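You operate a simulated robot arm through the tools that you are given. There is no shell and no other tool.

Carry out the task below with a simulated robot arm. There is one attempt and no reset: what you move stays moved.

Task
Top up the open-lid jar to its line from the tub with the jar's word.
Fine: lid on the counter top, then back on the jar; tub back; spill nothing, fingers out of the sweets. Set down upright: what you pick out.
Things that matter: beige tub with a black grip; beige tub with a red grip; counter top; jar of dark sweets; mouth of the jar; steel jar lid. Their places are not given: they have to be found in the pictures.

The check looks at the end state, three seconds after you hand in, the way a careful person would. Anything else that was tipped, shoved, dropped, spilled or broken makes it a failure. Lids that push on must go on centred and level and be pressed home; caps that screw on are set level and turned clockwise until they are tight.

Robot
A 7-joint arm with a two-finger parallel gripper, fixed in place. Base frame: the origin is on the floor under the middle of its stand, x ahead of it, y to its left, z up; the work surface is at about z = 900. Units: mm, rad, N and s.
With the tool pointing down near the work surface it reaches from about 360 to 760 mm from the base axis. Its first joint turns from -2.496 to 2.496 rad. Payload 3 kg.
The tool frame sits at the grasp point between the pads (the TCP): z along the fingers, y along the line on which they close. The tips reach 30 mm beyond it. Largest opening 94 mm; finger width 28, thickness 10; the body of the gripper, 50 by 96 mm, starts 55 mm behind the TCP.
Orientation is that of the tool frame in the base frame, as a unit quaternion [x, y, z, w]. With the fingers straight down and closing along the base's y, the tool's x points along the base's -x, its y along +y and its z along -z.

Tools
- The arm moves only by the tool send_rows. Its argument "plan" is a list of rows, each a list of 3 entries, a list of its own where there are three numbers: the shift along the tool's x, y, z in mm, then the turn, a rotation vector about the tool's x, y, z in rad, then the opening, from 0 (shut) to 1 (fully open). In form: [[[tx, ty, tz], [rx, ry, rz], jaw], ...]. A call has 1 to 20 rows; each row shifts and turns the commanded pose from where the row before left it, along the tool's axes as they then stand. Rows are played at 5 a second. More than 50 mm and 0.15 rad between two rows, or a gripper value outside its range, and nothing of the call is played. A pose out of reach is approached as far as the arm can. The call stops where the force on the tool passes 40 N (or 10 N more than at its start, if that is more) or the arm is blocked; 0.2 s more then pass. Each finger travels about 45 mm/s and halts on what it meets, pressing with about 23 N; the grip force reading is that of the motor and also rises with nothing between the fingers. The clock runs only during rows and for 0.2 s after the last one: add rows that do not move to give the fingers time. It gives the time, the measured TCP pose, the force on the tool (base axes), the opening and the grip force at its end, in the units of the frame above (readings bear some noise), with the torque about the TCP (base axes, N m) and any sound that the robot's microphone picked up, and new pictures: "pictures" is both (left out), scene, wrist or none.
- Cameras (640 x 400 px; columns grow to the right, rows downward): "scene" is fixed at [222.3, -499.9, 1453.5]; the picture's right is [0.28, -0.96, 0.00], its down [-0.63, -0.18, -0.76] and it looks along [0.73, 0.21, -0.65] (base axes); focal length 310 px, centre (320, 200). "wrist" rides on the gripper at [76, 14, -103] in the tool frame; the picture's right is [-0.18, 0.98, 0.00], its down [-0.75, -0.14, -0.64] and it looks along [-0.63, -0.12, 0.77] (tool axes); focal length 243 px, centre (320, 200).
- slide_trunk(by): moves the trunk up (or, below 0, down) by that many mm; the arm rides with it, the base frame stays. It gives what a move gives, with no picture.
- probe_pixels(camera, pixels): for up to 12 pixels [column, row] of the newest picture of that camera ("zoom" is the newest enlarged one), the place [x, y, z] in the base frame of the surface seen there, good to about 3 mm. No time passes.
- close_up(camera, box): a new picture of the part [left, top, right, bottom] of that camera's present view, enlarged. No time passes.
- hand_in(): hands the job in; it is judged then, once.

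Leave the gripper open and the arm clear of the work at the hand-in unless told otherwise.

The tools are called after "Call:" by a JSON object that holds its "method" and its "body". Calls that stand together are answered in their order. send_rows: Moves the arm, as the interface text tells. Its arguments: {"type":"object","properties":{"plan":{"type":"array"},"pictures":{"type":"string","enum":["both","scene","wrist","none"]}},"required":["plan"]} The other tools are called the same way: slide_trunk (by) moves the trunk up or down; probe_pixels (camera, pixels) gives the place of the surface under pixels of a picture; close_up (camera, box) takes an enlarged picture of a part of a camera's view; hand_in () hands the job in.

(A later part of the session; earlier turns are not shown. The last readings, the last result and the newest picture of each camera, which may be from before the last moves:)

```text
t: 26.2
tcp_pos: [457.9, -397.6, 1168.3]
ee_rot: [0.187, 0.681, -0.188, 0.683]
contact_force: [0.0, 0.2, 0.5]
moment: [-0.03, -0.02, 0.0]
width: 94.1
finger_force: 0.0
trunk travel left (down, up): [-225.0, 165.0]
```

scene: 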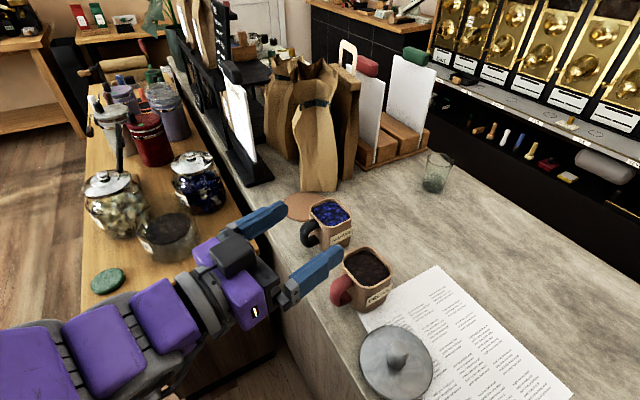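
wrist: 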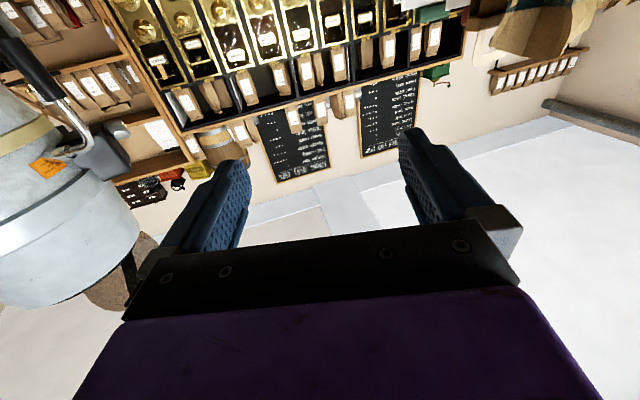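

The horizontal pose was reached exactly (tool z ≈ (0.86,−0.51,0), tool x pointing down, so the camera is underneath). I zoom to see the gripper and the dark box on top of it.

Call:
{"method": "close_up", "body": {"camera": "scene", "box": [150, 180, 400, 360]}}

```text
2.22 times, centred on (275, 270) of scene
```

zoom: 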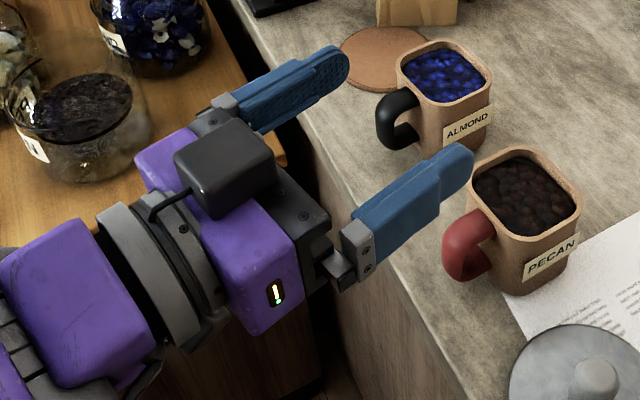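

The box on top is just part of the gripper. Since a camera above the tub would let me watch the sweets, I test in free space whether the wrist can roll ~180° (positive about tool z) so the camera comes on top.

Call:
{"method": "send_rows", "body": {"plan": [[[0, 0, 0], [0, 0, 0.148], 1], [[0, 0, 0], [0, 0, 0.148], 1], [[0, 0, 0], [0, 0, 0.148], 1], [[0, 0, 0], [0, 0, 0.148], 1], [[0, 0, 0], [0, 0, 0.148], 1], [[0, 0, 0], [0, 0, 0.148], 1], [[0, 0, 0], [0, 0, 0.148], 1], [[0, 0, 0], [0, 0, 0.148], 1], [[0, 0, 0], [0, 0, 0.148], 1], [[0, 0, 0], [0, 0, 0.148], 1], [[0, 0, 0], [0, 0, 0.148], 1], [[0, 0, 0], [0, 0, 0.148], 1], [[0, 0, 0], [0, 0, 0.148], 1], [[0, 0, 0], [0, 0, 0.148], 1], [[0, 0, 0], [0, 0, 0.148], 1], [[0, 0, 0], [0, 0, 0.148], 1], [[0, 0, 0], [0, 0, 0], 1]], "pictures": "both"}}

```text
t: 29.8
tcp_pos: [459.5, -398.9, 1166.5]
ee_rot: [0.702, 0.084, 0.561, 0.43]
contact_force: [0.3, -0.7, 0.1]
moment: [0.0, 0.0, -0.01]
width: 94.0
finger_force: 0.1
trunk travel left (down, up): [-225.0, 165.0]
```

scene: 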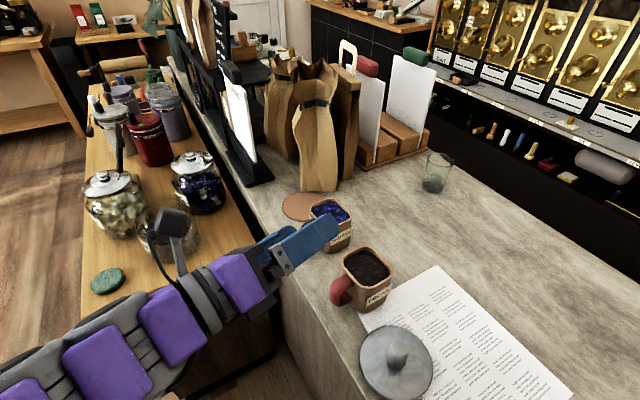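
wrist: 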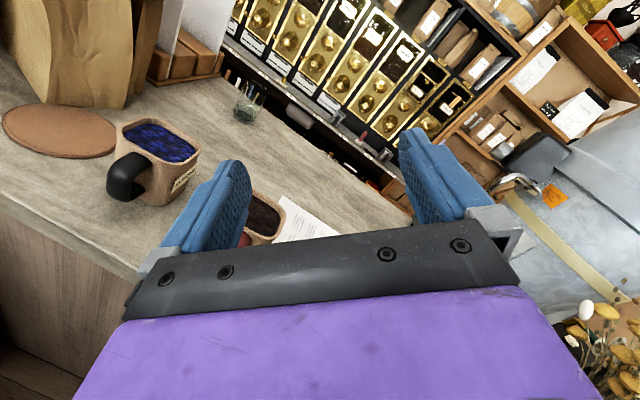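

The roll follows without limit so far (135°). I roll the remaining 0.774 rad.

Call:
{"method": "send_rows", "body": {"plan": [[[0, 0, 0], [0, 0, 0.129], 1], [[0, 0, 0], [0, 0, 0.129], 1], [[0, 0, 0], [0, 0, 0.129], 1], [[0, 0, 0], [0, 0, 0.129], 1], [[0, 0, 0], [0, 0, 0.129], 1], [[0, 0, 0], [0, 0, 0.129], 1], [[0, 0, 0], [0, 0, 0], 1]], "pictures": "both"}}

```text
t: 31.4
tcp_pos: [458.1, -399.3, 1168.6]
ee_rot: [0.682, -0.188, 0.682, 0.186]
contact_force: [0.4, -0.1, 0.6]
moment: [0.02, 0.0, -0.01]
width: 94.3
finger_force: 0.0
trunk travel left (down, up): [-225.0, 165.0]
```

scene: 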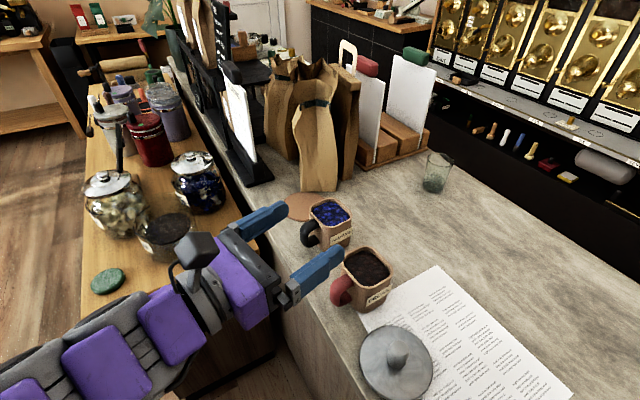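
wrist: 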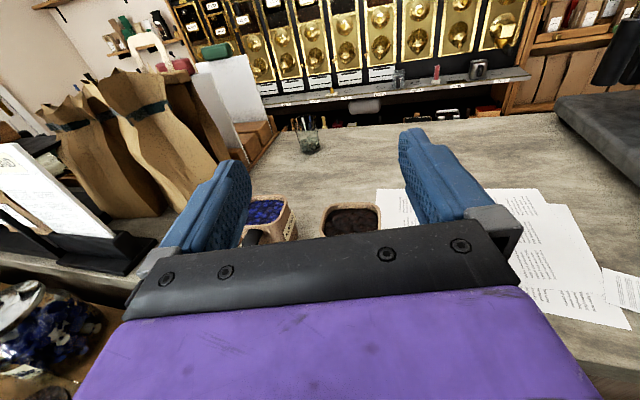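

The camera is on top now (tool x up, tool z along (0.86,−0.51,0)). Next I measure the red handle more precisely from the scene camera.

Call:
{"method": "close_up", "body": {"camera": "scene", "box": [322, 240, 402, 320]}}

```text
5.00 times, centred on (362, 280) of scene
```

zoom: 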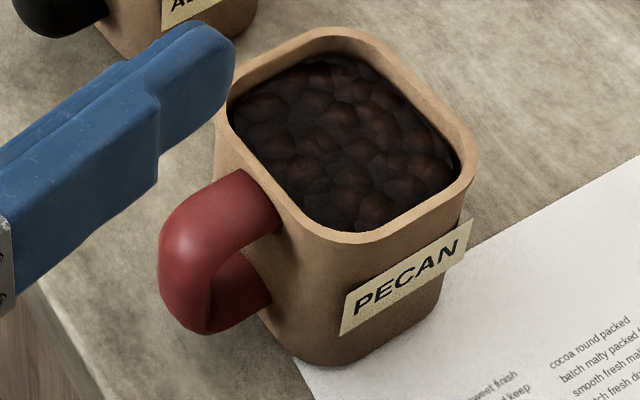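

Call:
{"method": "probe_pixels", "body": {"camera": "zoom", "pixels": [[240, 190], [210, 215], [180, 250], [175, 290], [190, 320], [215, 250], [205, 305], [235, 285], [255, 285], [265, 215], [225, 180], [250, 265]]}}

Call:
{"method": "probe_pixels", "body": {"camera": "zoom", "pixels": [[330, 33], [468, 165], [365, 238], [285, 200], [400, 80], [430, 205], [255, 165], [230, 95], [280, 340], [340, 362], [430, 320], [395, 225]]}}

```text
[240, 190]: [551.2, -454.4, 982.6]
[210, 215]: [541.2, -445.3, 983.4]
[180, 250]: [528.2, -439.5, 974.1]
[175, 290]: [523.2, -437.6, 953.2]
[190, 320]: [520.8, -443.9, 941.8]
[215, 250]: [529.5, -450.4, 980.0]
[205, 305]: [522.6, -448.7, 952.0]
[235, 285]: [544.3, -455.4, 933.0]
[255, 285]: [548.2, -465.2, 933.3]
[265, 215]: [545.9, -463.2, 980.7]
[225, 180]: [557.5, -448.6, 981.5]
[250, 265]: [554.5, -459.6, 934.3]
```

```text
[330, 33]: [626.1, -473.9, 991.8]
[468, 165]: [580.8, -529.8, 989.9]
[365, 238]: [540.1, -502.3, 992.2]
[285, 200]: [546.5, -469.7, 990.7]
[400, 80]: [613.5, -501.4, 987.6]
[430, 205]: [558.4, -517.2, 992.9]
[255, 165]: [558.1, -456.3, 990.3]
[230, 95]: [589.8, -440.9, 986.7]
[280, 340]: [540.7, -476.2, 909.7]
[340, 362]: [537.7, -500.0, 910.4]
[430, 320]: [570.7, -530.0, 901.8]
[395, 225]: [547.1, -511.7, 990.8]
```

Fitting rim, handle edges: the handle/tub axis heads ≈−39.5°, tub centre ≈(584,−485), handle bar at about (526,−437), z 930–983, 20 mm thick. I correct the yaw by −0.154 rad, back off a little, and descend in front of the counter edge to z≈960.

Call:
{"method": "send_rows", "body": {"plan": [[[0, -7, -13], [-0.0768, 0, 0], 1], [[0, -7, -14], [-0.0768, 0, 0], 1], [[-15, 0, 0], [0, 0, 0], 1], [[-30, 0, 0], [0, 0, 0], 1], [[-35, 0, 0], [0, 0, 0], 1], [[-35, 0, 0], [0, 0, 0], 1], [[-35, 0, 0], [0, 0, 0], 1], [[-30, 0, 0], [0, 0, 0], 1], [[-20, 0, 0], [0, 0, 0], 1], [[-8, 0, 0], [0, 0, 0], 1], [[0, 0, 0], [0, 0, 0], 1]], "pictures": "both"}}

```text
t: 33.8
tcp_pos: [458.6, -398.1, 959.4]
ee_rot: [0.682, -0.187, 0.682, 0.187]
contact_force: [-0.3, -0.3, -0.5]
moment: [-0.04, -0.04, 0.02]
width: 93.7
finger_force: 0.0
out of reach, approached as far as the arm can: row 1, 2
trunk travel left (down, up): [-225.0, 165.0]
```

scene: 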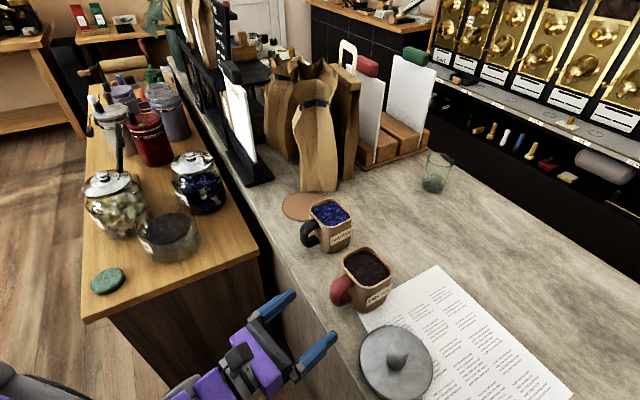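
wrist: 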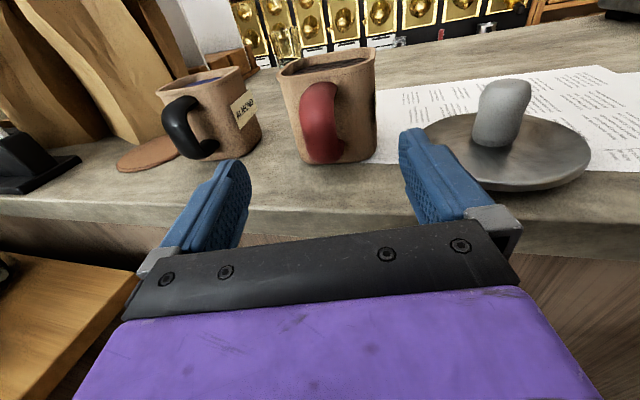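

The extra yaw was out of reach (wrist roll limit) with the camera on top, so I go back to the camera-underneath orientation, which is well inside its range. First I raise 140 mm.

Call:
{"method": "send_rows", "body": {"plan": [[[20, 0, 0], [0, 0, 0], 1], [[40, 0, 0], [0, 0, 0], 1], [[40, 0, 0], [0, 0, 0], 1], [[40, 0, 0], [0, 0, -0.14], 1], [[0, 0, 0], [0, 0, -0.148], 1], [[0, 0, 0], [0, 0, -0.148], 1], [[0, 0, 0], [0, 0, -0.148], 1], [[0, 0, 0], [0, 0, -0.148], 1], [[0, 0, 0], [0, 0, -0.148], 1], [[0, 0, 0], [0, 0, -0.148], 1], [[0, 0, 0], [0, 0, -0.148], 1], [[0, 0, 0], [0, 0, -0.148], 1], [[0, 0, 0], [0, 0, -0.148], 1], [[0, 0, 0], [0, 0, -0.148], 1], [[0, 0, 0], [0, 0, -0.148], 1], [[0, 0, 0], [0, 0, -0.148], 1], [[0, 0, 0], [0, 0, -0.148], 1], [[0, 0, 0], [0, 0, -0.148], 1], [[0, 0, 0], [0, 0, -0.148], 1], [[0, 0, 0], [0, 0, -0.148], 1]], "pictures": "none"}}

```text
t: 38.0
tcp_pos: [457.0, -398.4, 1099.4]
ee_rot: [0.391, 0.59, 0.034, 0.706]
contact_force: [0.9, -0.7, 0.3]
moment: [0.02, 0.01, -0.01]
width: 93.8
finger_force: 0.1
trunk travel left (down, up): [-225.0, 165.0]
```

I finish the roll (0.634 rad), yaw +0.154 about tool x, and shift to stand back in line with the handle.

Call:
{"method": "send_rows", "body": {"plan": [[[0, 0, 0], [0, 0, -0.1267], 1], [[0, 0, 0], [0, 0, -0.1267], 1], [[0, 0, 0], [0, 0, -0.1267], 1], [[0, 0, 0], [0, 0, -0.1267], 1], [[0, 0, 0], [0, 0, -0.1267], 1], [[0, 0, 0], [0.0768, 0, 0], 1], [[0, 0, 0], [0.0768, 0, 0], 1], [[0, 14.4, -26], [0, 0, 0], 1], [[0, 0, 0], [0, 0, 0], 1]], "pictures": "scene"}}

```text
t: 40.0
tcp_pos: [456.8, -398.7, 1098.1]
ee_rot: [0.238, 0.665, -0.238, 0.666]
contact_force: [0.0, -1.1, 1.6]
moment: [0.01, 0.0, 0.0]
width: 94.1
finger_force: 0.0
out of reach, approached as far as the arm can: row 8
trunk travel left (down, up): [-225.0, 165.0]
```

scene: 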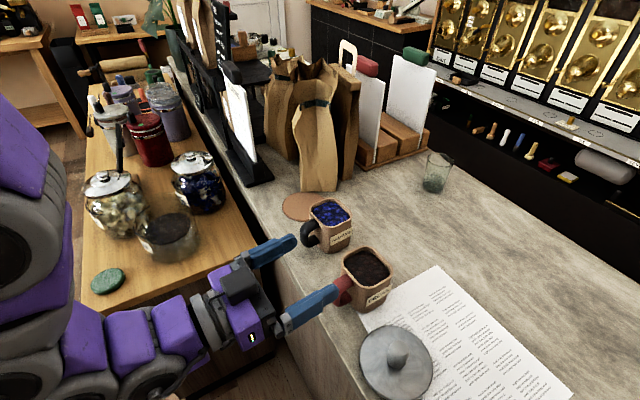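

Row 8 (moving back) was out of reach, simply too close to the base; orientation is right (heading −39.4°). I now shift sideways +15.5 mm and descend to z≈957, staying at this radius, in front of the counter edge.

Call:
{"method": "send_rows", "body": {"plan": [[[0, 8, 0], [0, 0, 0], 1], [[0, 7.5, 0], [0, 0, 0], 1], [[15, 0, 0], [0, 0, 0], 1], [[30, 0, 0], [0, 0, 0], 1], [[35, 0, 0], [0, 0, 0], 1], [[30, 0, 0], [0, 0, 0], 1], [[20, 0, 0], [0, 0, 0], 1], [[11, 0, 0], [0, 0, 0], 1], [[0, 0, 0], [0, 0, 0], 1]], "pictures": "both"}}

Call:
{"method": "close_up", "body": {"camera": "scene", "box": [240, 240, 420, 400]}}

```text
t: 42.0
tcp_pos: [468.4, -386.1, 958.0]
ee_rot: [0.24, 0.665, -0.24, 0.665]
contact_force: [-0.8, 0.3, -0.2]
moment: [0.0, -0.04, -0.01]
width: 94.2
finger_force: 0.1
trunk travel left (down, up): [-225.0, 165.0]
```

scene: 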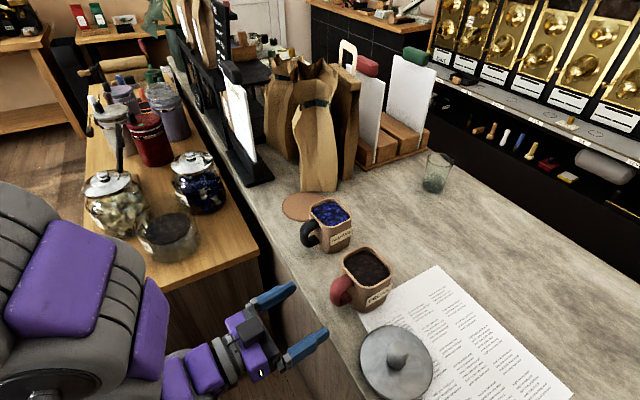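
wrist: 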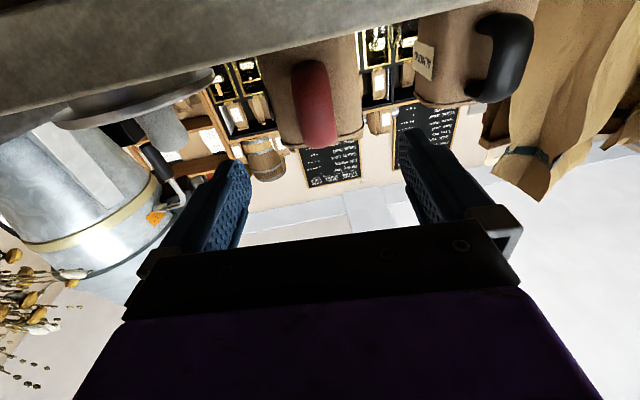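

```text
2.50 times, centred on (330, 320) of scene
```

zoom: 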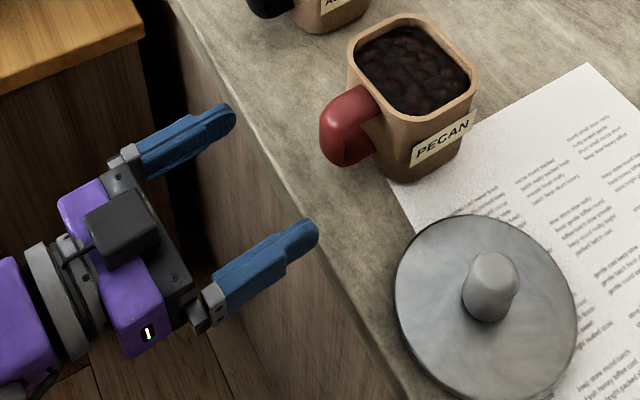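

The camera below sees the tub upside-down in the wrist picture: red handle at about (316,105), nearly centred on the finger axis. I zoom and probe the handle's sides.

Call:
{"method": "close_up", "body": {"camera": "wrist", "box": [240, 20, 400, 170]}}

Call:
{"method": "probe_pixels", "body": {"camera": "wrist", "pixels": [[297, 100], [315, 100], [333, 100], [315, 70], [315, 130], [315, 145], [303, 130], [334, 130], [265, 100], [350, 100], [300, 70], [328, 70]]}}

```text
2.67 times, centred on (320, 95) of wrist
```

zoom: 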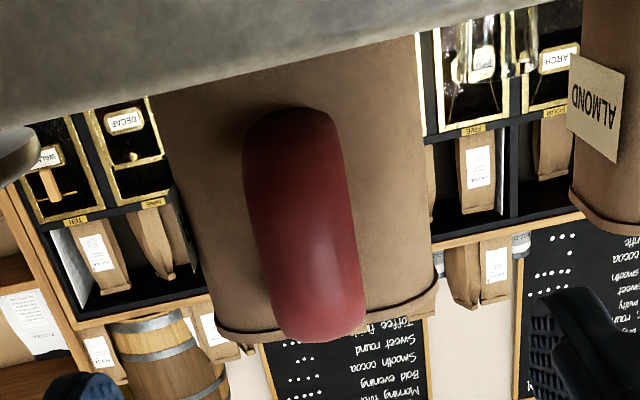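

```text
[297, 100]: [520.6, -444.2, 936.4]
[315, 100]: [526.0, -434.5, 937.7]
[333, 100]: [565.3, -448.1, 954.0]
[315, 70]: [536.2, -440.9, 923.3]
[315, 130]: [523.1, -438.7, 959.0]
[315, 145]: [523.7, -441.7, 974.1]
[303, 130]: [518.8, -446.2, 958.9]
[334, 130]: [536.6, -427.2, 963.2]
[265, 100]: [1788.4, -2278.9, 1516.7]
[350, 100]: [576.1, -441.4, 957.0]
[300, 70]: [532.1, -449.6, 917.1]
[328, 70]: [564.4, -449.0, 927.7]
```

Handle centre lies at ≈−1.5 mm sideways from the finger axis, outer face at 682 mm along the axis, tub wall at ≈721. I move in 79 mm (TCP to 686, tips short of the wall), 3 mm lower, fingers open.

Call:
{"method": "send_rows", "body": {"plan": [[[2, -1, 15], [0, 0, 0], 1], [[1, -0.5, 25], [0, 0, 0], 1], [[0, 0, 20], [0, 0, 0], 1], [[0, 0, 12], [0, 0, 0], 1], [[0, 0, 7], [0, 0, 0], 1], [[0, 0, 0], [0, 0, 0], 1]], "pictures": "both"}}

Call:
{"method": "close_up", "body": {"camera": "scene", "box": [280, 230, 420, 350]}}

```text
t: 43.4
tcp_pos: [527.2, -437.4, 955.2]
ee_rot: [0.239, 0.666, -0.239, 0.665]
contact_force: [-0.1, 0.3, -0.1]
moment: [-0.01, -0.01, 0.0]
width: 93.9
finger_force: 0.0
trunk travel left (down, up): [-225.0, 165.0]
```

scene: 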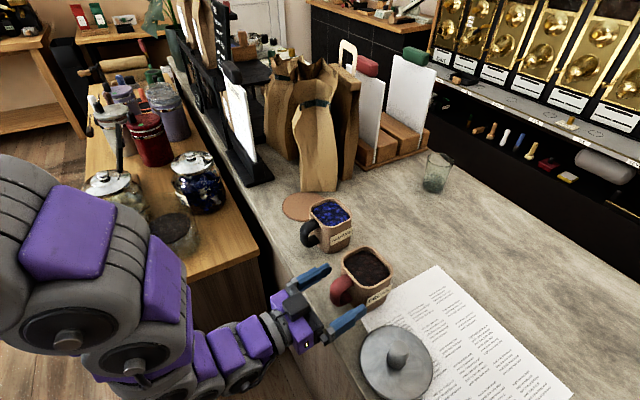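
wrist: 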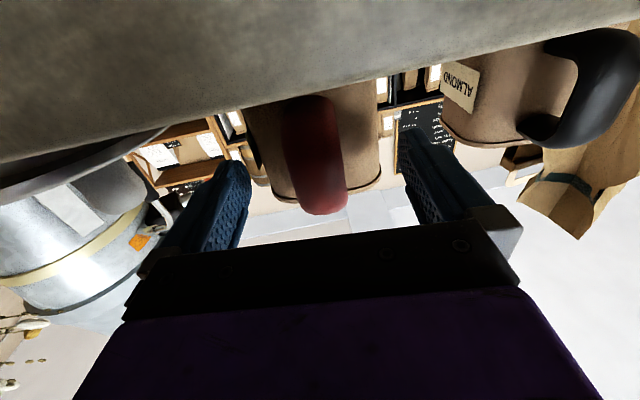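

```text
3.33 times, centred on (350, 290) of scene
```

zoom: 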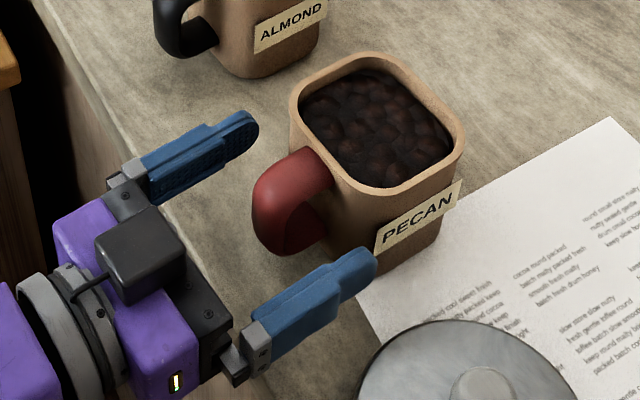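

The handle stands between the fingers and everything is clear. Before gripping the full tub I do a dry run of the carrying and tilting path with the empty gripper, to be sure the arm can reach it. First: back off 60 mm, rise to z≈1110, and swing to (600,−150).

Call:
{"method": "send_rows", "body": {"plan": [[[0, 0, -20], [0, 0, 0], 1], [[0, 0, -20], [0, 0, 0], 1], [[0, 0, -20], [0, 0, 0], 1], [[-31, 0, 0], [0, 0, 0], 1], [[-31, 0, 0], [0, 0, 0], 1], [[-31, 0, 0], [0, 0, 0], 1], [[-31, 0, 0], [0, 0, 0], 1], [[-31, 0, 0], [0, 0, 0], 1], [[0, 33.5, -8.25], [0, 0, 0], 1], [[0, 33.5, -8.25], [0, 0, 0], 1], [[0, 33.5, -8.25], [0, 0, 0], 1], [[0, 33.5, -8.25], [0, 0, 0], 1], [[0, 33.5, -8.25], [0, 0, 0], 1], [[0, 33.5, -8.25], [0, 0, 0], 1], [[0, 33.5, -8.25], [0, 0, 0], 1], [[0, 33.5, -8.25], [0, 0, 0], 1], [[0, 0, 0], [0, 0, 0], 1]], "pictures": "scene"}}

```text
t: 47.0
tcp_pos: [602.3, -147.5, 1110.9]
ee_rot: [0.238, 0.666, -0.239, 0.666]
contact_force: [-0.2, 0.0, -1.2]
moment: [-0.02, -0.01, 0.01]
width: 94.1
finger_force: 0.1
trunk travel left (down, up): [-225.0, 165.0]
```

scene: 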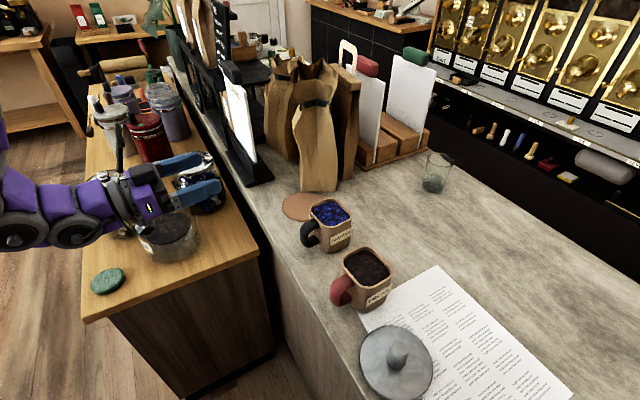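

Reached without trouble. Next leg: to (574,156), then down to z≈1045, the upright start pose by the jar.

Call:
{"method": "send_rows", "body": {"plan": [[[0, 24.4, -23.8], [0, 0, 0], 1], [[0, 24.4, -23.8], [0, 0, 0], 1], [[0, 24.4, -23.8], [0, 0, 0], 1], [[0, 24.4, -23.8], [0, 0, 0], 1], [[0, 24.4, -23.8], [0, 0, 0], 1], [[0, 24.4, -23.8], [0, 0, 0], 1], [[0, 24.4, -23.8], [0, 0, 0], 1], [[0, 24.4, -23.8], [0, 0, 0], 1], [[0, 24.4, -23.8], [0, 0, 0], 1], [[22, 0, 0], [0, 0, 0], 1], [[22, 0, 0], [0, 0, 0], 1], [[21, 0, 0], [0, 0, 0], 1], [[0, 0, 0], [0, 0, 0], 1]], "pictures": "scene"}}

```text
t: 49.8
tcp_pos: [576.0, 157.1, 1045.7]
ee_rot: [0.238, 0.665, -0.24, 0.666]
contact_force: [-0.6, -0.3, -0.4]
moment: [0.02, 0.02, -0.01]
width: 94.1
finger_force: 0.0
trunk travel left (down, up): [-225.0, 165.0]
```

scene: 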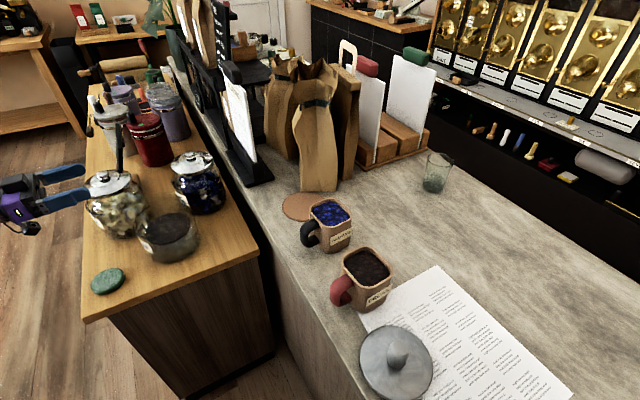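

The scene camera keeps a clear view of the jar in this arrangement. Now the dry tilt: 16 steps of 7.5° about tool y with the shifts that would keep the tub's lip over the jar.

Call:
{"method": "send_rows", "body": {"plan": [[[0, 0, -3.6], [0, 0.1309, 0], 1], [[0.2, 0, -1.6], [0, 0.1309, 0], 1], [[-0.1, 0, 0.4], [0, 0.1309, 0], 1], [[-0.9, 0, 2.2], [0, 0.1309, 0], 1], [[-2.2, 0, 3.85], [0, 0.1309, 0], 1], [[-3.8, 0, 5.0], [0, 0.1309, 0], 1], [[-5.7, 0, 5.7], [0, 0.1309, 0], 1], [[-7.8, 0, 6.0], [0, 0.1309, 0], 1], [[-9.7, 0, 5.6], [0, 0.1309, 0], 1], [[-11.6, 0, 4.8], [0, 0.1309, 0], 1], [[-13.2, 0, 3.5], [0, 0.1309, 0], 1], [[-14.3, 0, 1.9], [0, 0.1309, 0], 1], [[-15.05, 0, 0], [0, 0.1309, 0], 1], [[-15.2, 0, -2], [0, 0.1309, 0], 1], [[-15, 0, -4], [0, 0.1309, 0], 1], [[-14.1, 0, -5.9], [0, 0.1309, 0], 1], [[0, 0, 0], [0, 0, 0], 1]], "pictures": "both"}}

```text
t: 53.4
tcp_pos: [587.2, 4.0, 1100.0]
ee_rot: [0.334, 0.928, 0.055, -0.154]
contact_force: [0.1, -0.6, 0.1]
moment: [0.01, -0.03, 0.0]
width: 94.3
finger_force: 0.0
out of reach, approached as far as the arm can: row 13, 14, 15, 16
trunk travel left (down, up): [-225.0, 165.0]
```

scene: 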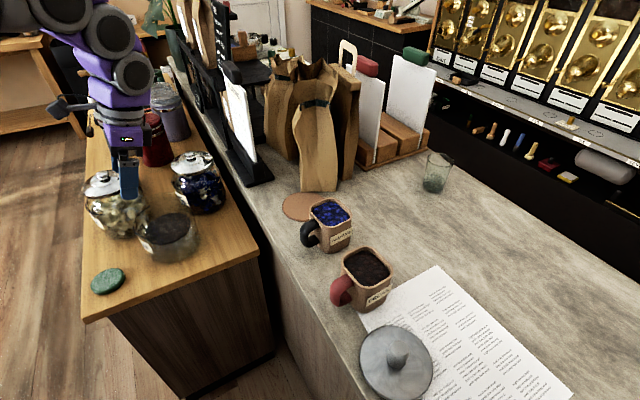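
wrist: 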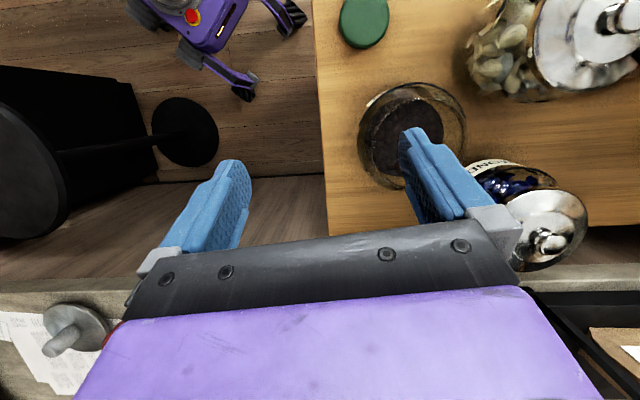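

Tilting up to 90° works but beyond that this pose runs out of reach (rows 13–16). A sideways roll of the wrist about the finger axis has more range, so I'll test that instead. First I pitch back to horizontal in place (−1.899 rad).

Call:
{"method": "send_rows", "body": {"plan": [[[0, 0, 0], [0, -0.1461, 0], 1], [[0, 0, 0], [0, -0.1461, 0], 1], [[0, 0, 0], [0, -0.1461, 0], 1], [[0, 0, 0], [0, -0.1461, 0], 1], [[0, 0, 0], [0, -0.1461, 0], 1], [[0, 0, 0], [0, -0.1461, 0], 1], [[0, 0, 0], [0, -0.1461, 0], 1], [[0, 0, 0], [0, -0.1461, 0], 1], [[0, 0, 0], [0, -0.1461, 0], 1], [[0, 0, 0], [0, -0.1461, 0], 1], [[0, 0, 0], [0, -0.1461, 0], 1], [[0, 0, 0], [0, -0.1461, 0], 1], [[0, 0, 0], [0, -0.1461, 0], 1], [[0, 0, 0], [0, 0, 0], 1]], "pictures": "scene"}}

```text
t: 56.4
tcp_pos: [586.8, 5.4, 1099.8]
ee_rot: [0.237, 0.665, -0.239, 0.667]
contact_force: [0.3, 0.0, -0.2]
moment: [-0.02, -0.04, -0.01]
width: 93.8
finger_force: 0.0
trunk travel left (down, up): [-225.0, 165.0]
```

scene: 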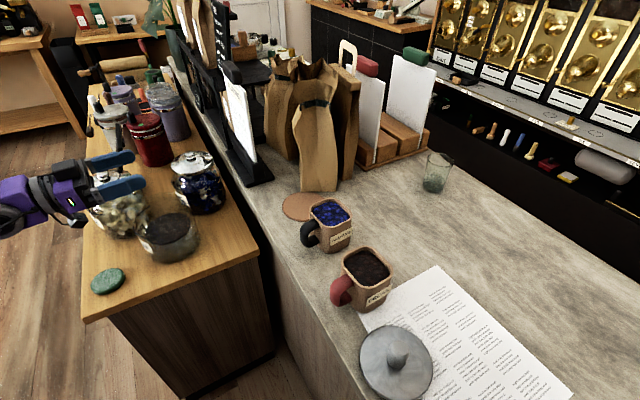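

Back to horizontal. I move to the roll-pour start (657,161,1060) and then roll +135° about the finger axis as a dry test.

Call:
{"method": "send_rows", "body": {"plan": [[[8, 32.9, -8.9], [0, 0, 0], 1], [[8, 32.9, -8.9], [0, 0, 0], 1], [[8, 32.9, -8.9], [0, 0, 0], 1], [[8, 32.9, -8.9], [0, 0, 0], 1], [[8, 32.9, -8.9], [0, 0, 0], 1], [[0, 0, 0], [0, 0, 0.14], 1], [[0, 0, 0], [0, 0, 0.14], 1], [[0, 0, 0], [0, 0, 0.14], 1], [[0, 0, 0], [0, 0, 0.14], 1], [[0, 0, 0], [0, 0, 0.14], 1], [[0, 0, 0], [0, 0, 0.14], 1], [[0, 0, 0], [0, 0, 0.14], 1], [[0, 0, 0], [0, 0, 0.14], 1], [[0, 0, 0], [0, 0, 0.14], 1], [[0, 0, 0], [0, 0, 0.14], 1], [[0, 0, 0], [0, 0, 0.14], 1], [[0, 0, 0], [0, 0, 0.14], 1], [[0, 0, 0], [0, 0, 0.14], 1], [[0, 0, 0], [0, 0, 0.14], 1], [[0, 0, 0], [0, 0, 0], 1]], "pictures": "both"}}

```text
t: 60.6
tcp_pos: [658.8, 162.1, 1059.4]
ee_rot: [0.685, 0.172, 0.42, 0.57]
contact_force: [-0.2, 0.3, -0.4]
moment: [0.02, 0.01, 0.05]
width: 93.5
finger_force: 0.1
trunk travel left (down, up): [-225.0, 165.0]
```

scene: 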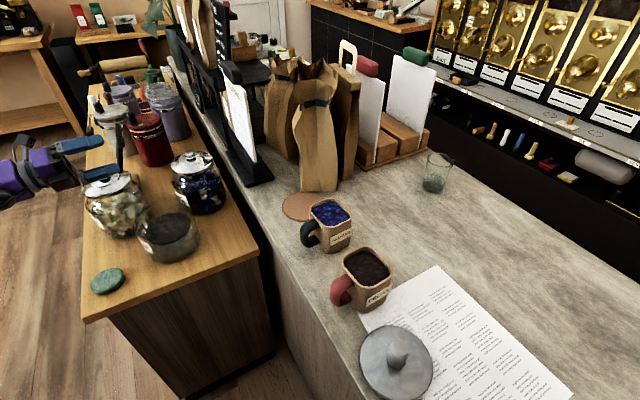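
wrist: 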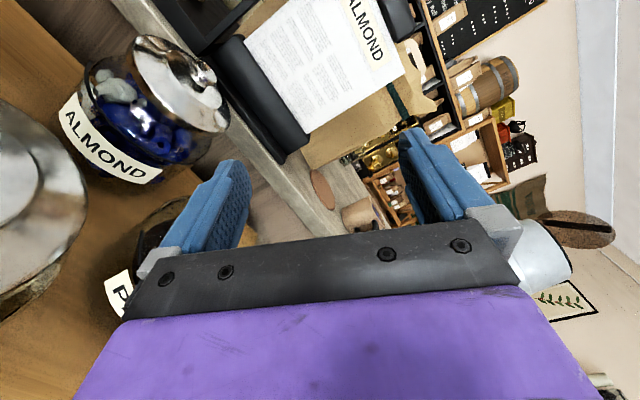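

112° of roll reached exactly. I test 0.56 rad more.

Call:
{"method": "send_rows", "body": {"plan": [[[0, 0, 0], [0, 0, 0.14], 1], [[0, 0, 0], [0, 0, 0.14], 1], [[0, 0, 0], [0, 0, 0.14], 1], [[0, 0, 0], [0, 0, 0.14], 1], [[0, 0, 0], [0, 0, 0], 1]], "pictures": "scene"}}

```text
t: 61.8
tcp_pos: [657.2, 161.6, 1058.0]
ee_rot: [0.706, -0.024, 0.561, 0.431]
contact_force: [0.6, -0.8, -0.6]
moment: [0.0, 0.0, 0.01]
width: 94.0
finger_force: 0.1
trunk travel left (down, up): [-225.0, 165.0]
```

scene: 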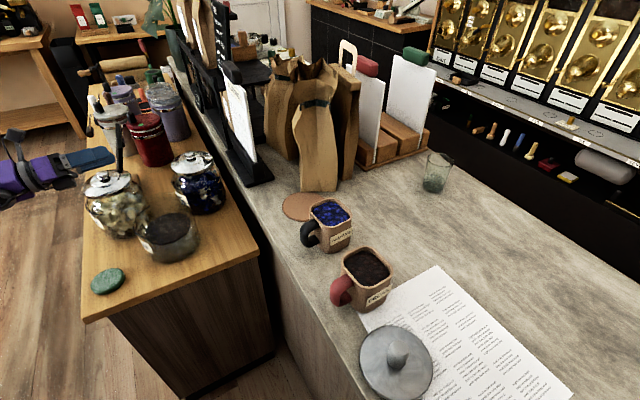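

The roll works to 144° too. I roll back to level (−2.52 rad).

Call:
{"method": "send_rows", "body": {"plan": [[[0, 0, 0], [0, 0, -0.14], 1], [[0, 0, 0], [0, 0, -0.14], 1], [[0, 0, 0], [0, 0, -0.14], 1], [[0, 0, 0], [0, 0, -0.14], 1], [[0, 0, 0], [0, 0, -0.14], 1], [[0, 0, 0], [0, 0, -0.14], 1], [[0, 0, 0], [0, 0, -0.14], 1], [[0, 0, 0], [0, 0, -0.14], 1], [[0, 0, 0], [0, 0, -0.14], 1], [[0, 0, 0], [0, 0, -0.14], 1], [[0, 0, 0], [0, 0, -0.14], 1], [[0, 0, 0], [0, 0, -0.14], 1], [[0, 0, 0], [0, 0, -0.14], 1], [[0, 0, 0], [0, 0, -0.14], 1], [[0, 0, 0], [0, 0, -0.14], 1], [[0, 0, 0], [0, 0, -0.14], 1], [[0, 0, 0], [0, 0, -0.14], 1], [[0, 0, 0], [0, 0, -0.14], 1], [[0, 0, 0], [0, 0, 0], 1]], "pictures": "none"}}

Call:
{"method": "send_rows", "body": {"plan": [[[-5, -27.7, 15.3], [0, 0, 0], 1], [[-5, -27.7, 15.3], [0, 0, 0], 1], [[-5, -27.7, 15.3], [0, 0, 0], 1], [[-5, -27.7, 15.3], [0, 0, 0], 1], [[-5, -27.7, 15.3], [0, 0, 0], 1], [[-5, -27.7, 15.3], [0, 0, 0], 1], [[-5, -27.7, 15.3], [0, 0, 0], 1], [[-5, -27.7, 15.3], [0, 0, 0], 1], [[-5, -27.7, 15.3], [0, 0, 0], 1], [[-5, -27.7, 15.3], [0, 0, 0], 1], [[0, -33.5, 8.3], [0, 0, 0], 1], [[0, -33.5, 8.3], [0, 0, 0], 1], [[0, -33.5, 8.3], [0, 0, 0], 1], [[0, -33.5, 8.3], [0, 0, 0], 1], [[0, -33.5, 8.3], [0, 0, 0], 1], [[0, -33.5, 8.3], [0, 0, 0], 1], [[0, -33.5, 8.3], [0, 0, 0], 1], [[0, -33.5, 8.3], [0, 0, 0], 1], [[0, 0, 0], [0, 0, 0], 1]], "pictures": "both"}}

```text
t: 65.8
tcp_pos: [659.3, 162.4, 1059.9]
ee_rot: [0.238, 0.665, -0.24, 0.666]
contact_force: [0.9, -0.3, 0.4]
moment: [0.0, -0.04, 0.0]
width: 94.1
finger_force: 0.1
trunk travel left (down, up): [-225.0, 165.0]
```

```text
t: 69.8
tcp_pos: [480.7, -399.0, 1108.9]
ee_rot: [0.239, 0.665, -0.239, 0.665]
contact_force: [0.6, -0.1, -0.5]
moment: [0.01, 0.02, -0.01]
width: 94.0
finger_force: 0.0
trunk travel left (down, up): [-225.0, 165.0]
```

scene: 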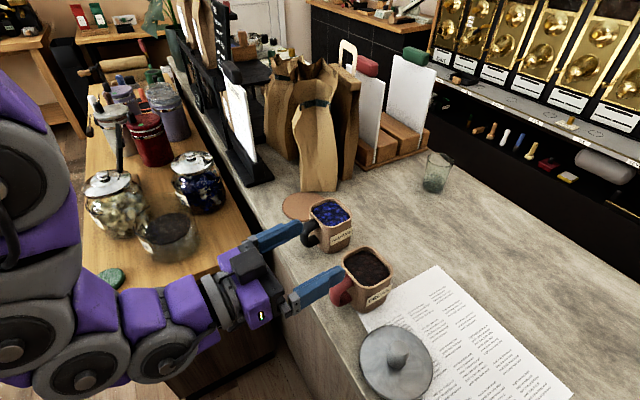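
wrist: 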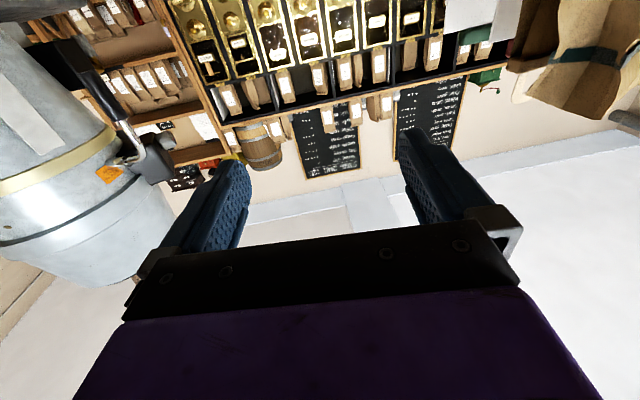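

Back in front of the tub. I descend 154 mm to z≈955 and move in 62 mm along the handle axis as before.

Call:
{"method": "send_rows", "body": {"plan": [[[15, 0, 0], [0, 0, 0], 1], [[30, 0, 0], [0, 0, 0], 1], [[35, 0, 0], [0, 0, 0], 1], [[35, 0, 0], [0, 0, 0], 1], [[25, 0, 0], [0, 0, 0], 1], [[14, 0, 0], [0, 0, 0], 1], [[0, 0.5, 0], [0, 0, 0], 1], [[0, 0, 15], [0, 0, 0], 1], [[0, 0, 20], [0, 0, 0], 1], [[0, 0, 15], [0, 0, 0], 1], [[0, 0, 8], [0, 0, 0], 1], [[0, 0, 4], [0, 0, 0], 1], [[0, 0, 0], [0, 0, 0], 1]], "pictures": "both"}}

Call:
{"method": "close_up", "body": {"camera": "scene", "box": [280, 230, 420, 350]}}

```text
t: 72.6
tcp_pos: [529.8, -440.1, 955.0]
ee_rot: [0.239, 0.665, -0.239, 0.666]
contact_force: [-0.5, 1.0, 0.0]
moment: [0.02, 0.03, -0.02]
width: 93.9
finger_force: 0.2
trunk travel left (down, up): [-225.0, 165.0]
```

scene: 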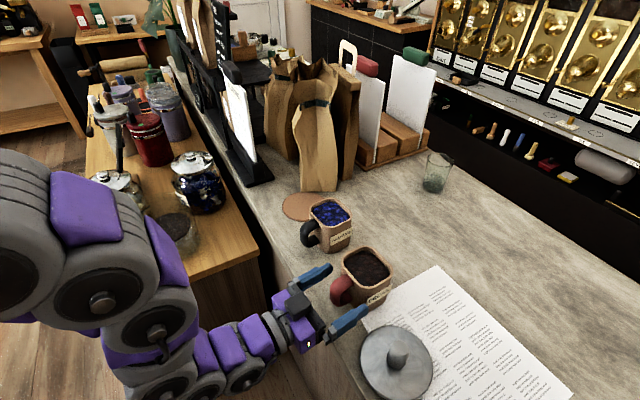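
wrist: 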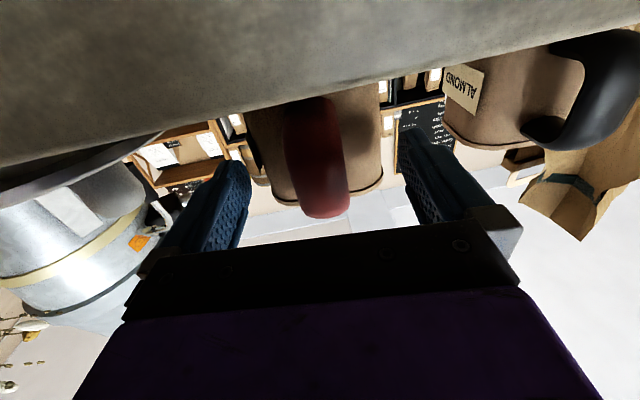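

```text
3.33 times, centred on (350, 290) of scene
```

zoom: 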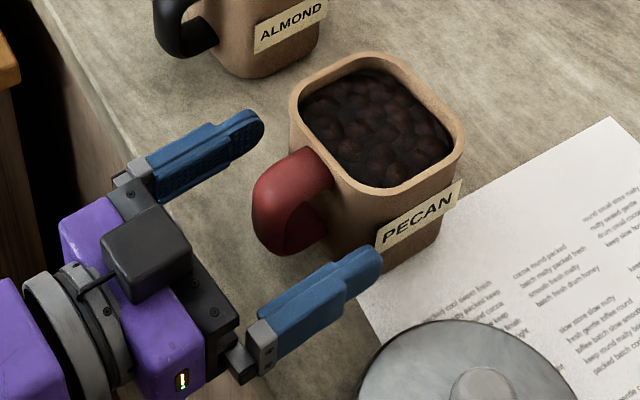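

The handle is centred between the fingers. I close and wait.

Call:
{"method": "send_rows", "body": {"plan": [[[0, 0, 0], [0, 0, 0], 0.6], [[0, 0, 0], [0, 0, 0], 0.4], [[0, 0, 0], [0, 0, 0], 0.3], [[0, 0, 0], [0, 0, 0], 0.2], [[0, 0, 0], [0, 0, 0], 0], [[0, 0, 0], [0, 0, 0], 0], [[0, 0, 0], [0, 0, 0], 0], [[0, 0, 0], [0, 0, 0], 0]], "pictures": "both"}}

Call:
{"method": "close_up", "body": {"camera": "scene", "box": [280, 230, 420, 350]}}

```text
t: 74.4
tcp_pos: [528.6, -440.3, 955.3]
ee_rot: [0.239, 0.666, -0.239, 0.665]
contact_force: [0.4, 0.6, 0.7]
moment: [-0.02, -0.05, 0.05]
width: 32.7
finger_force: 23.1
trunk travel left (down, up): [-225.0, 165.0]
```

scene: 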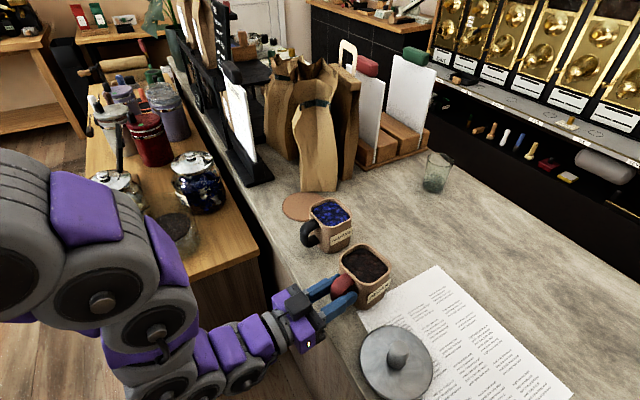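
wrist: 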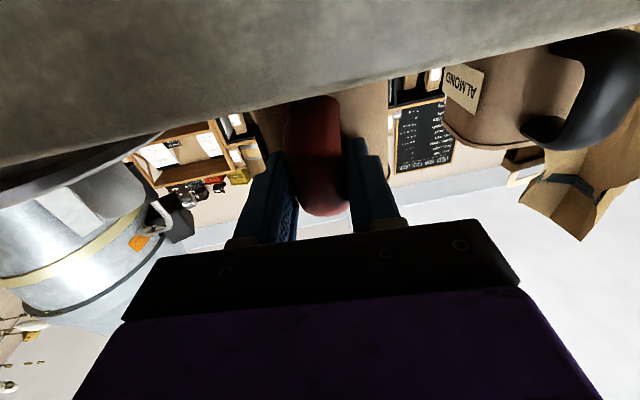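

```text
3.33 times, centred on (350, 290) of scene
```

zoom: 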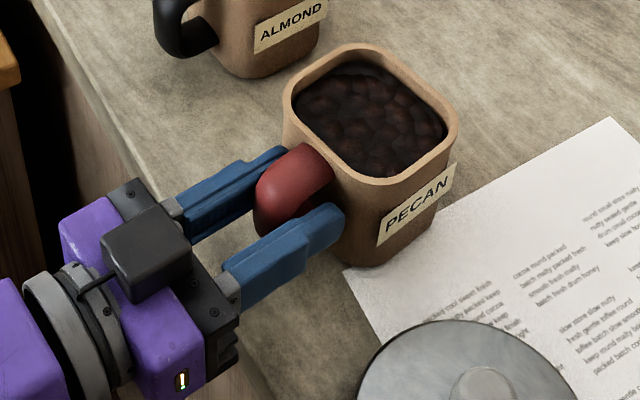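

Gripped at 32.7 mm. The tub seems to have turned a few degrees to line up with the fingers. I probe the rim to see how it now lies, and the sweets.

Call:
{"method": "probe_pixels", "body": {"camera": "zoom", "pixels": [[350, 48], [452, 130], [375, 182], [288, 95], [320, 60], [400, 85], [420, 165], [330, 150], [370, 110], [300, 170], [265, 200], [310, 150]]}}

```text
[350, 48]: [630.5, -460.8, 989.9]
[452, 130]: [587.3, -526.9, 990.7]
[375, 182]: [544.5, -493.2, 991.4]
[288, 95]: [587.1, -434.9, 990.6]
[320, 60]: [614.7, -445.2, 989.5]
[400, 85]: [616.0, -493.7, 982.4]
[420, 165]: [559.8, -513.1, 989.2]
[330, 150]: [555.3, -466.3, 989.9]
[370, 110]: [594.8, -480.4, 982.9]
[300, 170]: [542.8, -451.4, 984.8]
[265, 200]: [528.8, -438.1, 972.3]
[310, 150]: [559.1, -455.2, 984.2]
```

The tub is flat (rim z≈990 all round), turned about 4°, its centre now ≈5 mm to the left of the finger axis. I lift gently 10 mm and check for droop.

Call:
{"method": "send_rows", "body": {"plan": [[[-2, 0, 0], [0, 0, 0], 0], [[-3, 0, 0], [0, 0, 0], 0], [[-3, 0, 0], [0, 0, 0], 0], [[-2, 0, 0], [0, 0, 0], 0], [[0, 0, 0], [0, 0, 0], 0]], "pictures": "both"}}

Call:
{"method": "close_up", "body": {"camera": "scene", "box": [280, 230, 420, 350]}}

Call:
{"method": "probe_pixels", "body": {"camera": "zoom", "pixels": [[350, 45], [452, 125], [375, 178], [288, 90], [320, 57], [420, 162], [330, 147], [370, 110], [265, 195], [310, 147]]}}

```text
t: 75.6
tcp_pos: [530.3, -440.3, 965.1]
ee_rot: [0.238, 0.665, -0.239, 0.667]
contact_force: [-0.2, -0.2, -1.8]
moment: [0.04, 0.06, 0.01]
width: 32.4
finger_force: 23.5
trunk travel left (down, up): [-225.0, 165.0]
```

scene: 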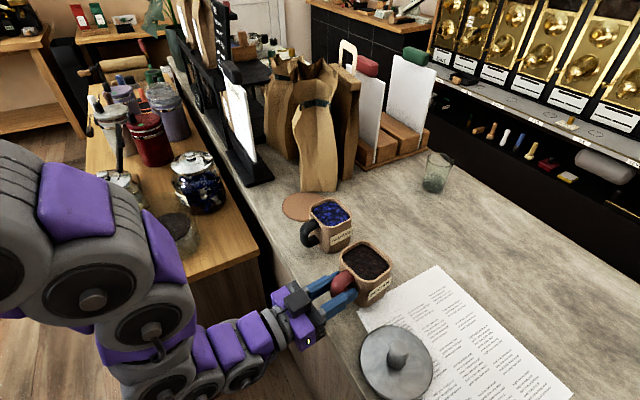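
wrist: 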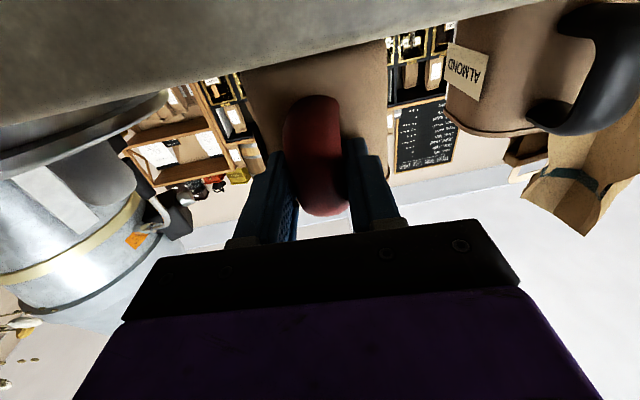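

```text
3.33 times, centred on (350, 290) of scene
```

zoom: 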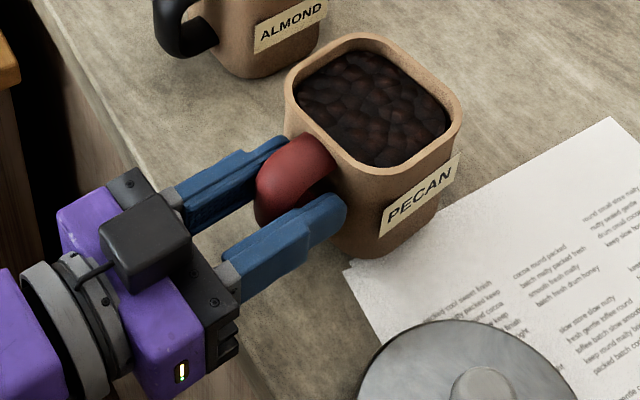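

```text
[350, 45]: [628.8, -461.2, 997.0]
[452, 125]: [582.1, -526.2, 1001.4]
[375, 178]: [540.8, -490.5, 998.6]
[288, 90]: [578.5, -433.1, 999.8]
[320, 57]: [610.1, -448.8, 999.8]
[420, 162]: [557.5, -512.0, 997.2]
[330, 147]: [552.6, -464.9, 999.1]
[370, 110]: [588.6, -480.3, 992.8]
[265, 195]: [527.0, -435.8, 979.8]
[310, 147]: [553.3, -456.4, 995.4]
```

The tub hangs level (rim 997–1001 all round) and light (≈2 N). I raise it smoothly to z≈1110.

Call:
{"method": "send_rows", "body": {"plan": [[[-5, 0, 0], [0, 0, 0], 0], [[-10, 0, 0], [0, 0, 0], 0], [[-18, 0, 0], [0, 0, 0], 0], [[-22, 0, 0], [0, 0, 0], 0], [[-22, 0, 0], [0, 0, 0], 0], [[-22, 0, 0], [0, 0, 0], 0], [[-20, 0, 0], [0, 0, 0], 0], [[-14, 0, 0], [0, 0, 0], 0], [[-8, 0, 0], [0, 0, 0], 0], [[-4, 0, 0], [0, 0, 0], 0], [[0, 0, 0], [0, 0, 0], 0]], "pictures": "both"}}

Call:
{"method": "close_up", "body": {"camera": "scene", "box": [280, 170, 440, 340]}}

```text
t: 78.0
tcp_pos: [529.1, -437.5, 1109.8]
ee_rot: [0.239, 0.666, -0.239, 0.666]
contact_force: [0.2, -0.5, -0.9]
moment: [0.06, 0.04, -0.02]
width: 32.4
finger_force: 23.6
trunk travel left (down, up): [-225.0, 165.0]
```

scene: 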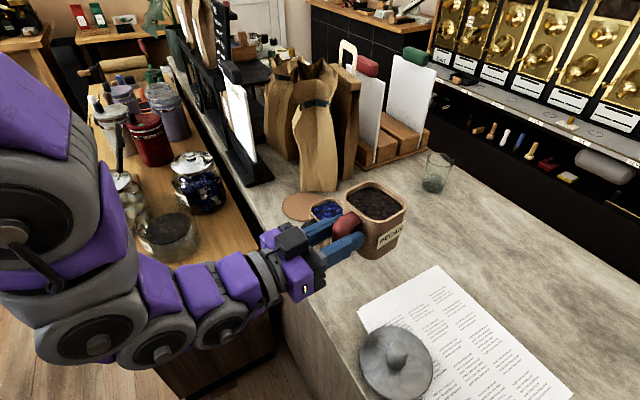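
wrist: 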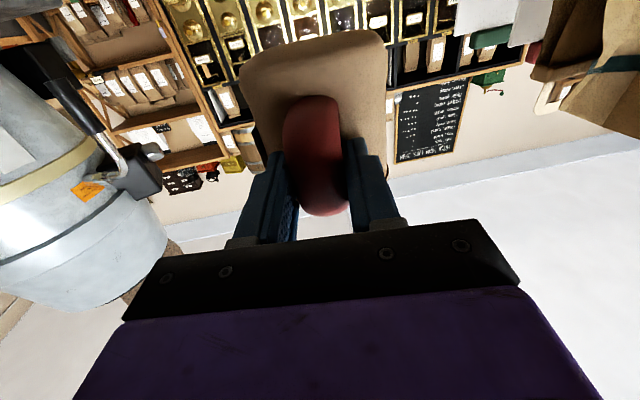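

```text
2.35 times, centred on (360, 255) of scene
```

zoom: 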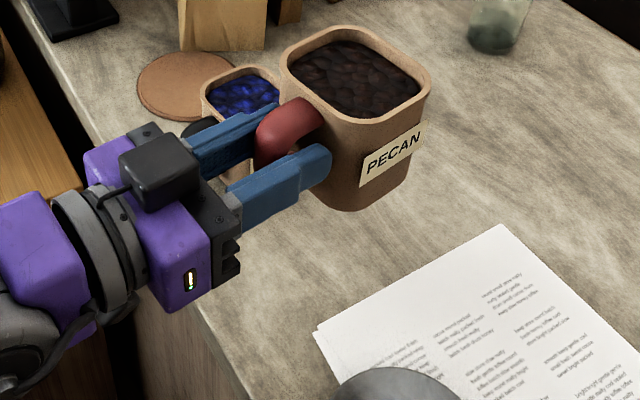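

The tub is level and steady. I probe points along its rim edges to get its exact heading relative to the gripper.

Call:
{"method": "probe_pixels", "body": {"camera": "zoom", "pixels": [[296, 76], [312, 88], [328, 99], [344, 111], [398, 114], [410, 106], [420, 98], [380, 38], [400, 52], [415, 64], [292, 50], [315, 36]]}}

```text
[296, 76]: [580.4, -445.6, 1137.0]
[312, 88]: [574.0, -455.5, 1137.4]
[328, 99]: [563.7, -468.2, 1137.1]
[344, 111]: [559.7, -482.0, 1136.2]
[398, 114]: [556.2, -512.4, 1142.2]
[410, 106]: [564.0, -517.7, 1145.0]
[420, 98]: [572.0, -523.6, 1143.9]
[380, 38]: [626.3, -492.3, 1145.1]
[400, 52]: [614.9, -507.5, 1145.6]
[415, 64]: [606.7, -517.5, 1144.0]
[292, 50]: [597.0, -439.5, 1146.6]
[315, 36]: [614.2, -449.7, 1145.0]
```

The tub's own axis is about 4–5° off the gripper axis, its sweets still ≈8 mm under the rim. I carry it smoothly at z≈1110 to (600,−150), well above the almond tub.

Call:
{"method": "send_rows", "body": {"plan": [[[0, 4.5, -2.2], [0, 0, 0], 0], [[0, 9, -4.3], [0, 0, 0], 0], [[0, 14.4, -6.9], [0, 0, 0], 0], [[0, 19.9, -9.5], [0, 0, 0], 0], [[0, 19.9, -9.5], [0, 0, 0], 0], [[0, 19.9, -9.5], [0, 0, 0], 0], [[0, 19.9, -9.5], [0, 0, 0], 0], [[0, 19.9, -9.5], [0, 0, 0], 0], [[0, 19.9, -9.5], [0, 0, 0], 0], [[0, 19.9, -9.5], [0, 0, 0], 0], [[0, 19.9, -9.5], [0, 0, 0], 0], [[0, 19.9, -9.5], [0, 0, 0], 0], [[0, 19.9, -9.5], [0, 0, 0], 0], [[0, 19.9, -9.5], [0, 0, 0], 0], [[0, 12.6, -6], [0, 0, 0], 0], [[0, 6.3, -3], [0, 0, 0], 0], [[0, 1.8, -0.9], [0, 0, 0], 0], [[0, 0, 0], [0, 0, 0], 0]], "pictures": "both"}}

Call:
{"method": "close_up", "body": {"camera": "scene", "box": [130, 90, 330, 260]}}

```text
t: 81.8
tcp_pos: [600.1, -149.9, 1109.2]
ee_rot: [0.238, 0.665, -0.239, 0.666]
contact_force: [0.8, -0.3, -2.1]
moment: [0.04, 0.06, 0.0]
width: 32.1
finger_force: 22.9
trunk travel left (down, up): [-225.0, 165.0]
```

scene: 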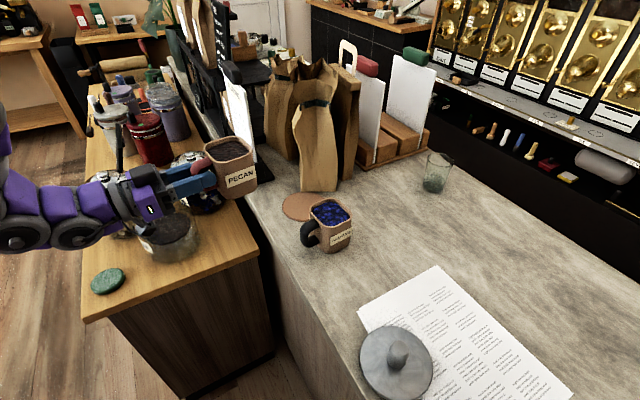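
wrist: 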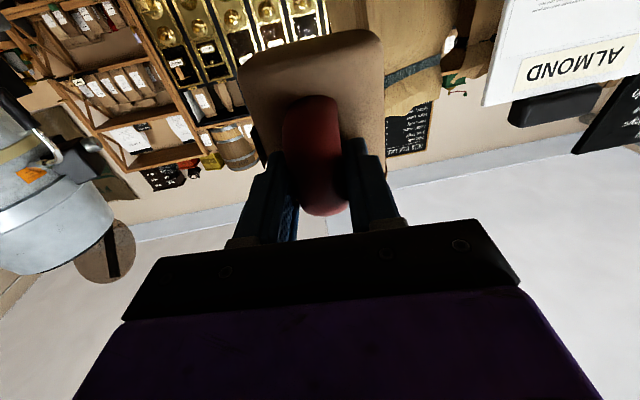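

```text
2.35 times, centred on (230, 175) of scene
```

zoom: 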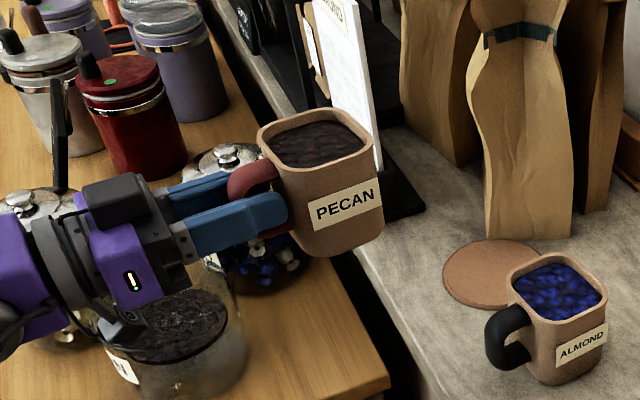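

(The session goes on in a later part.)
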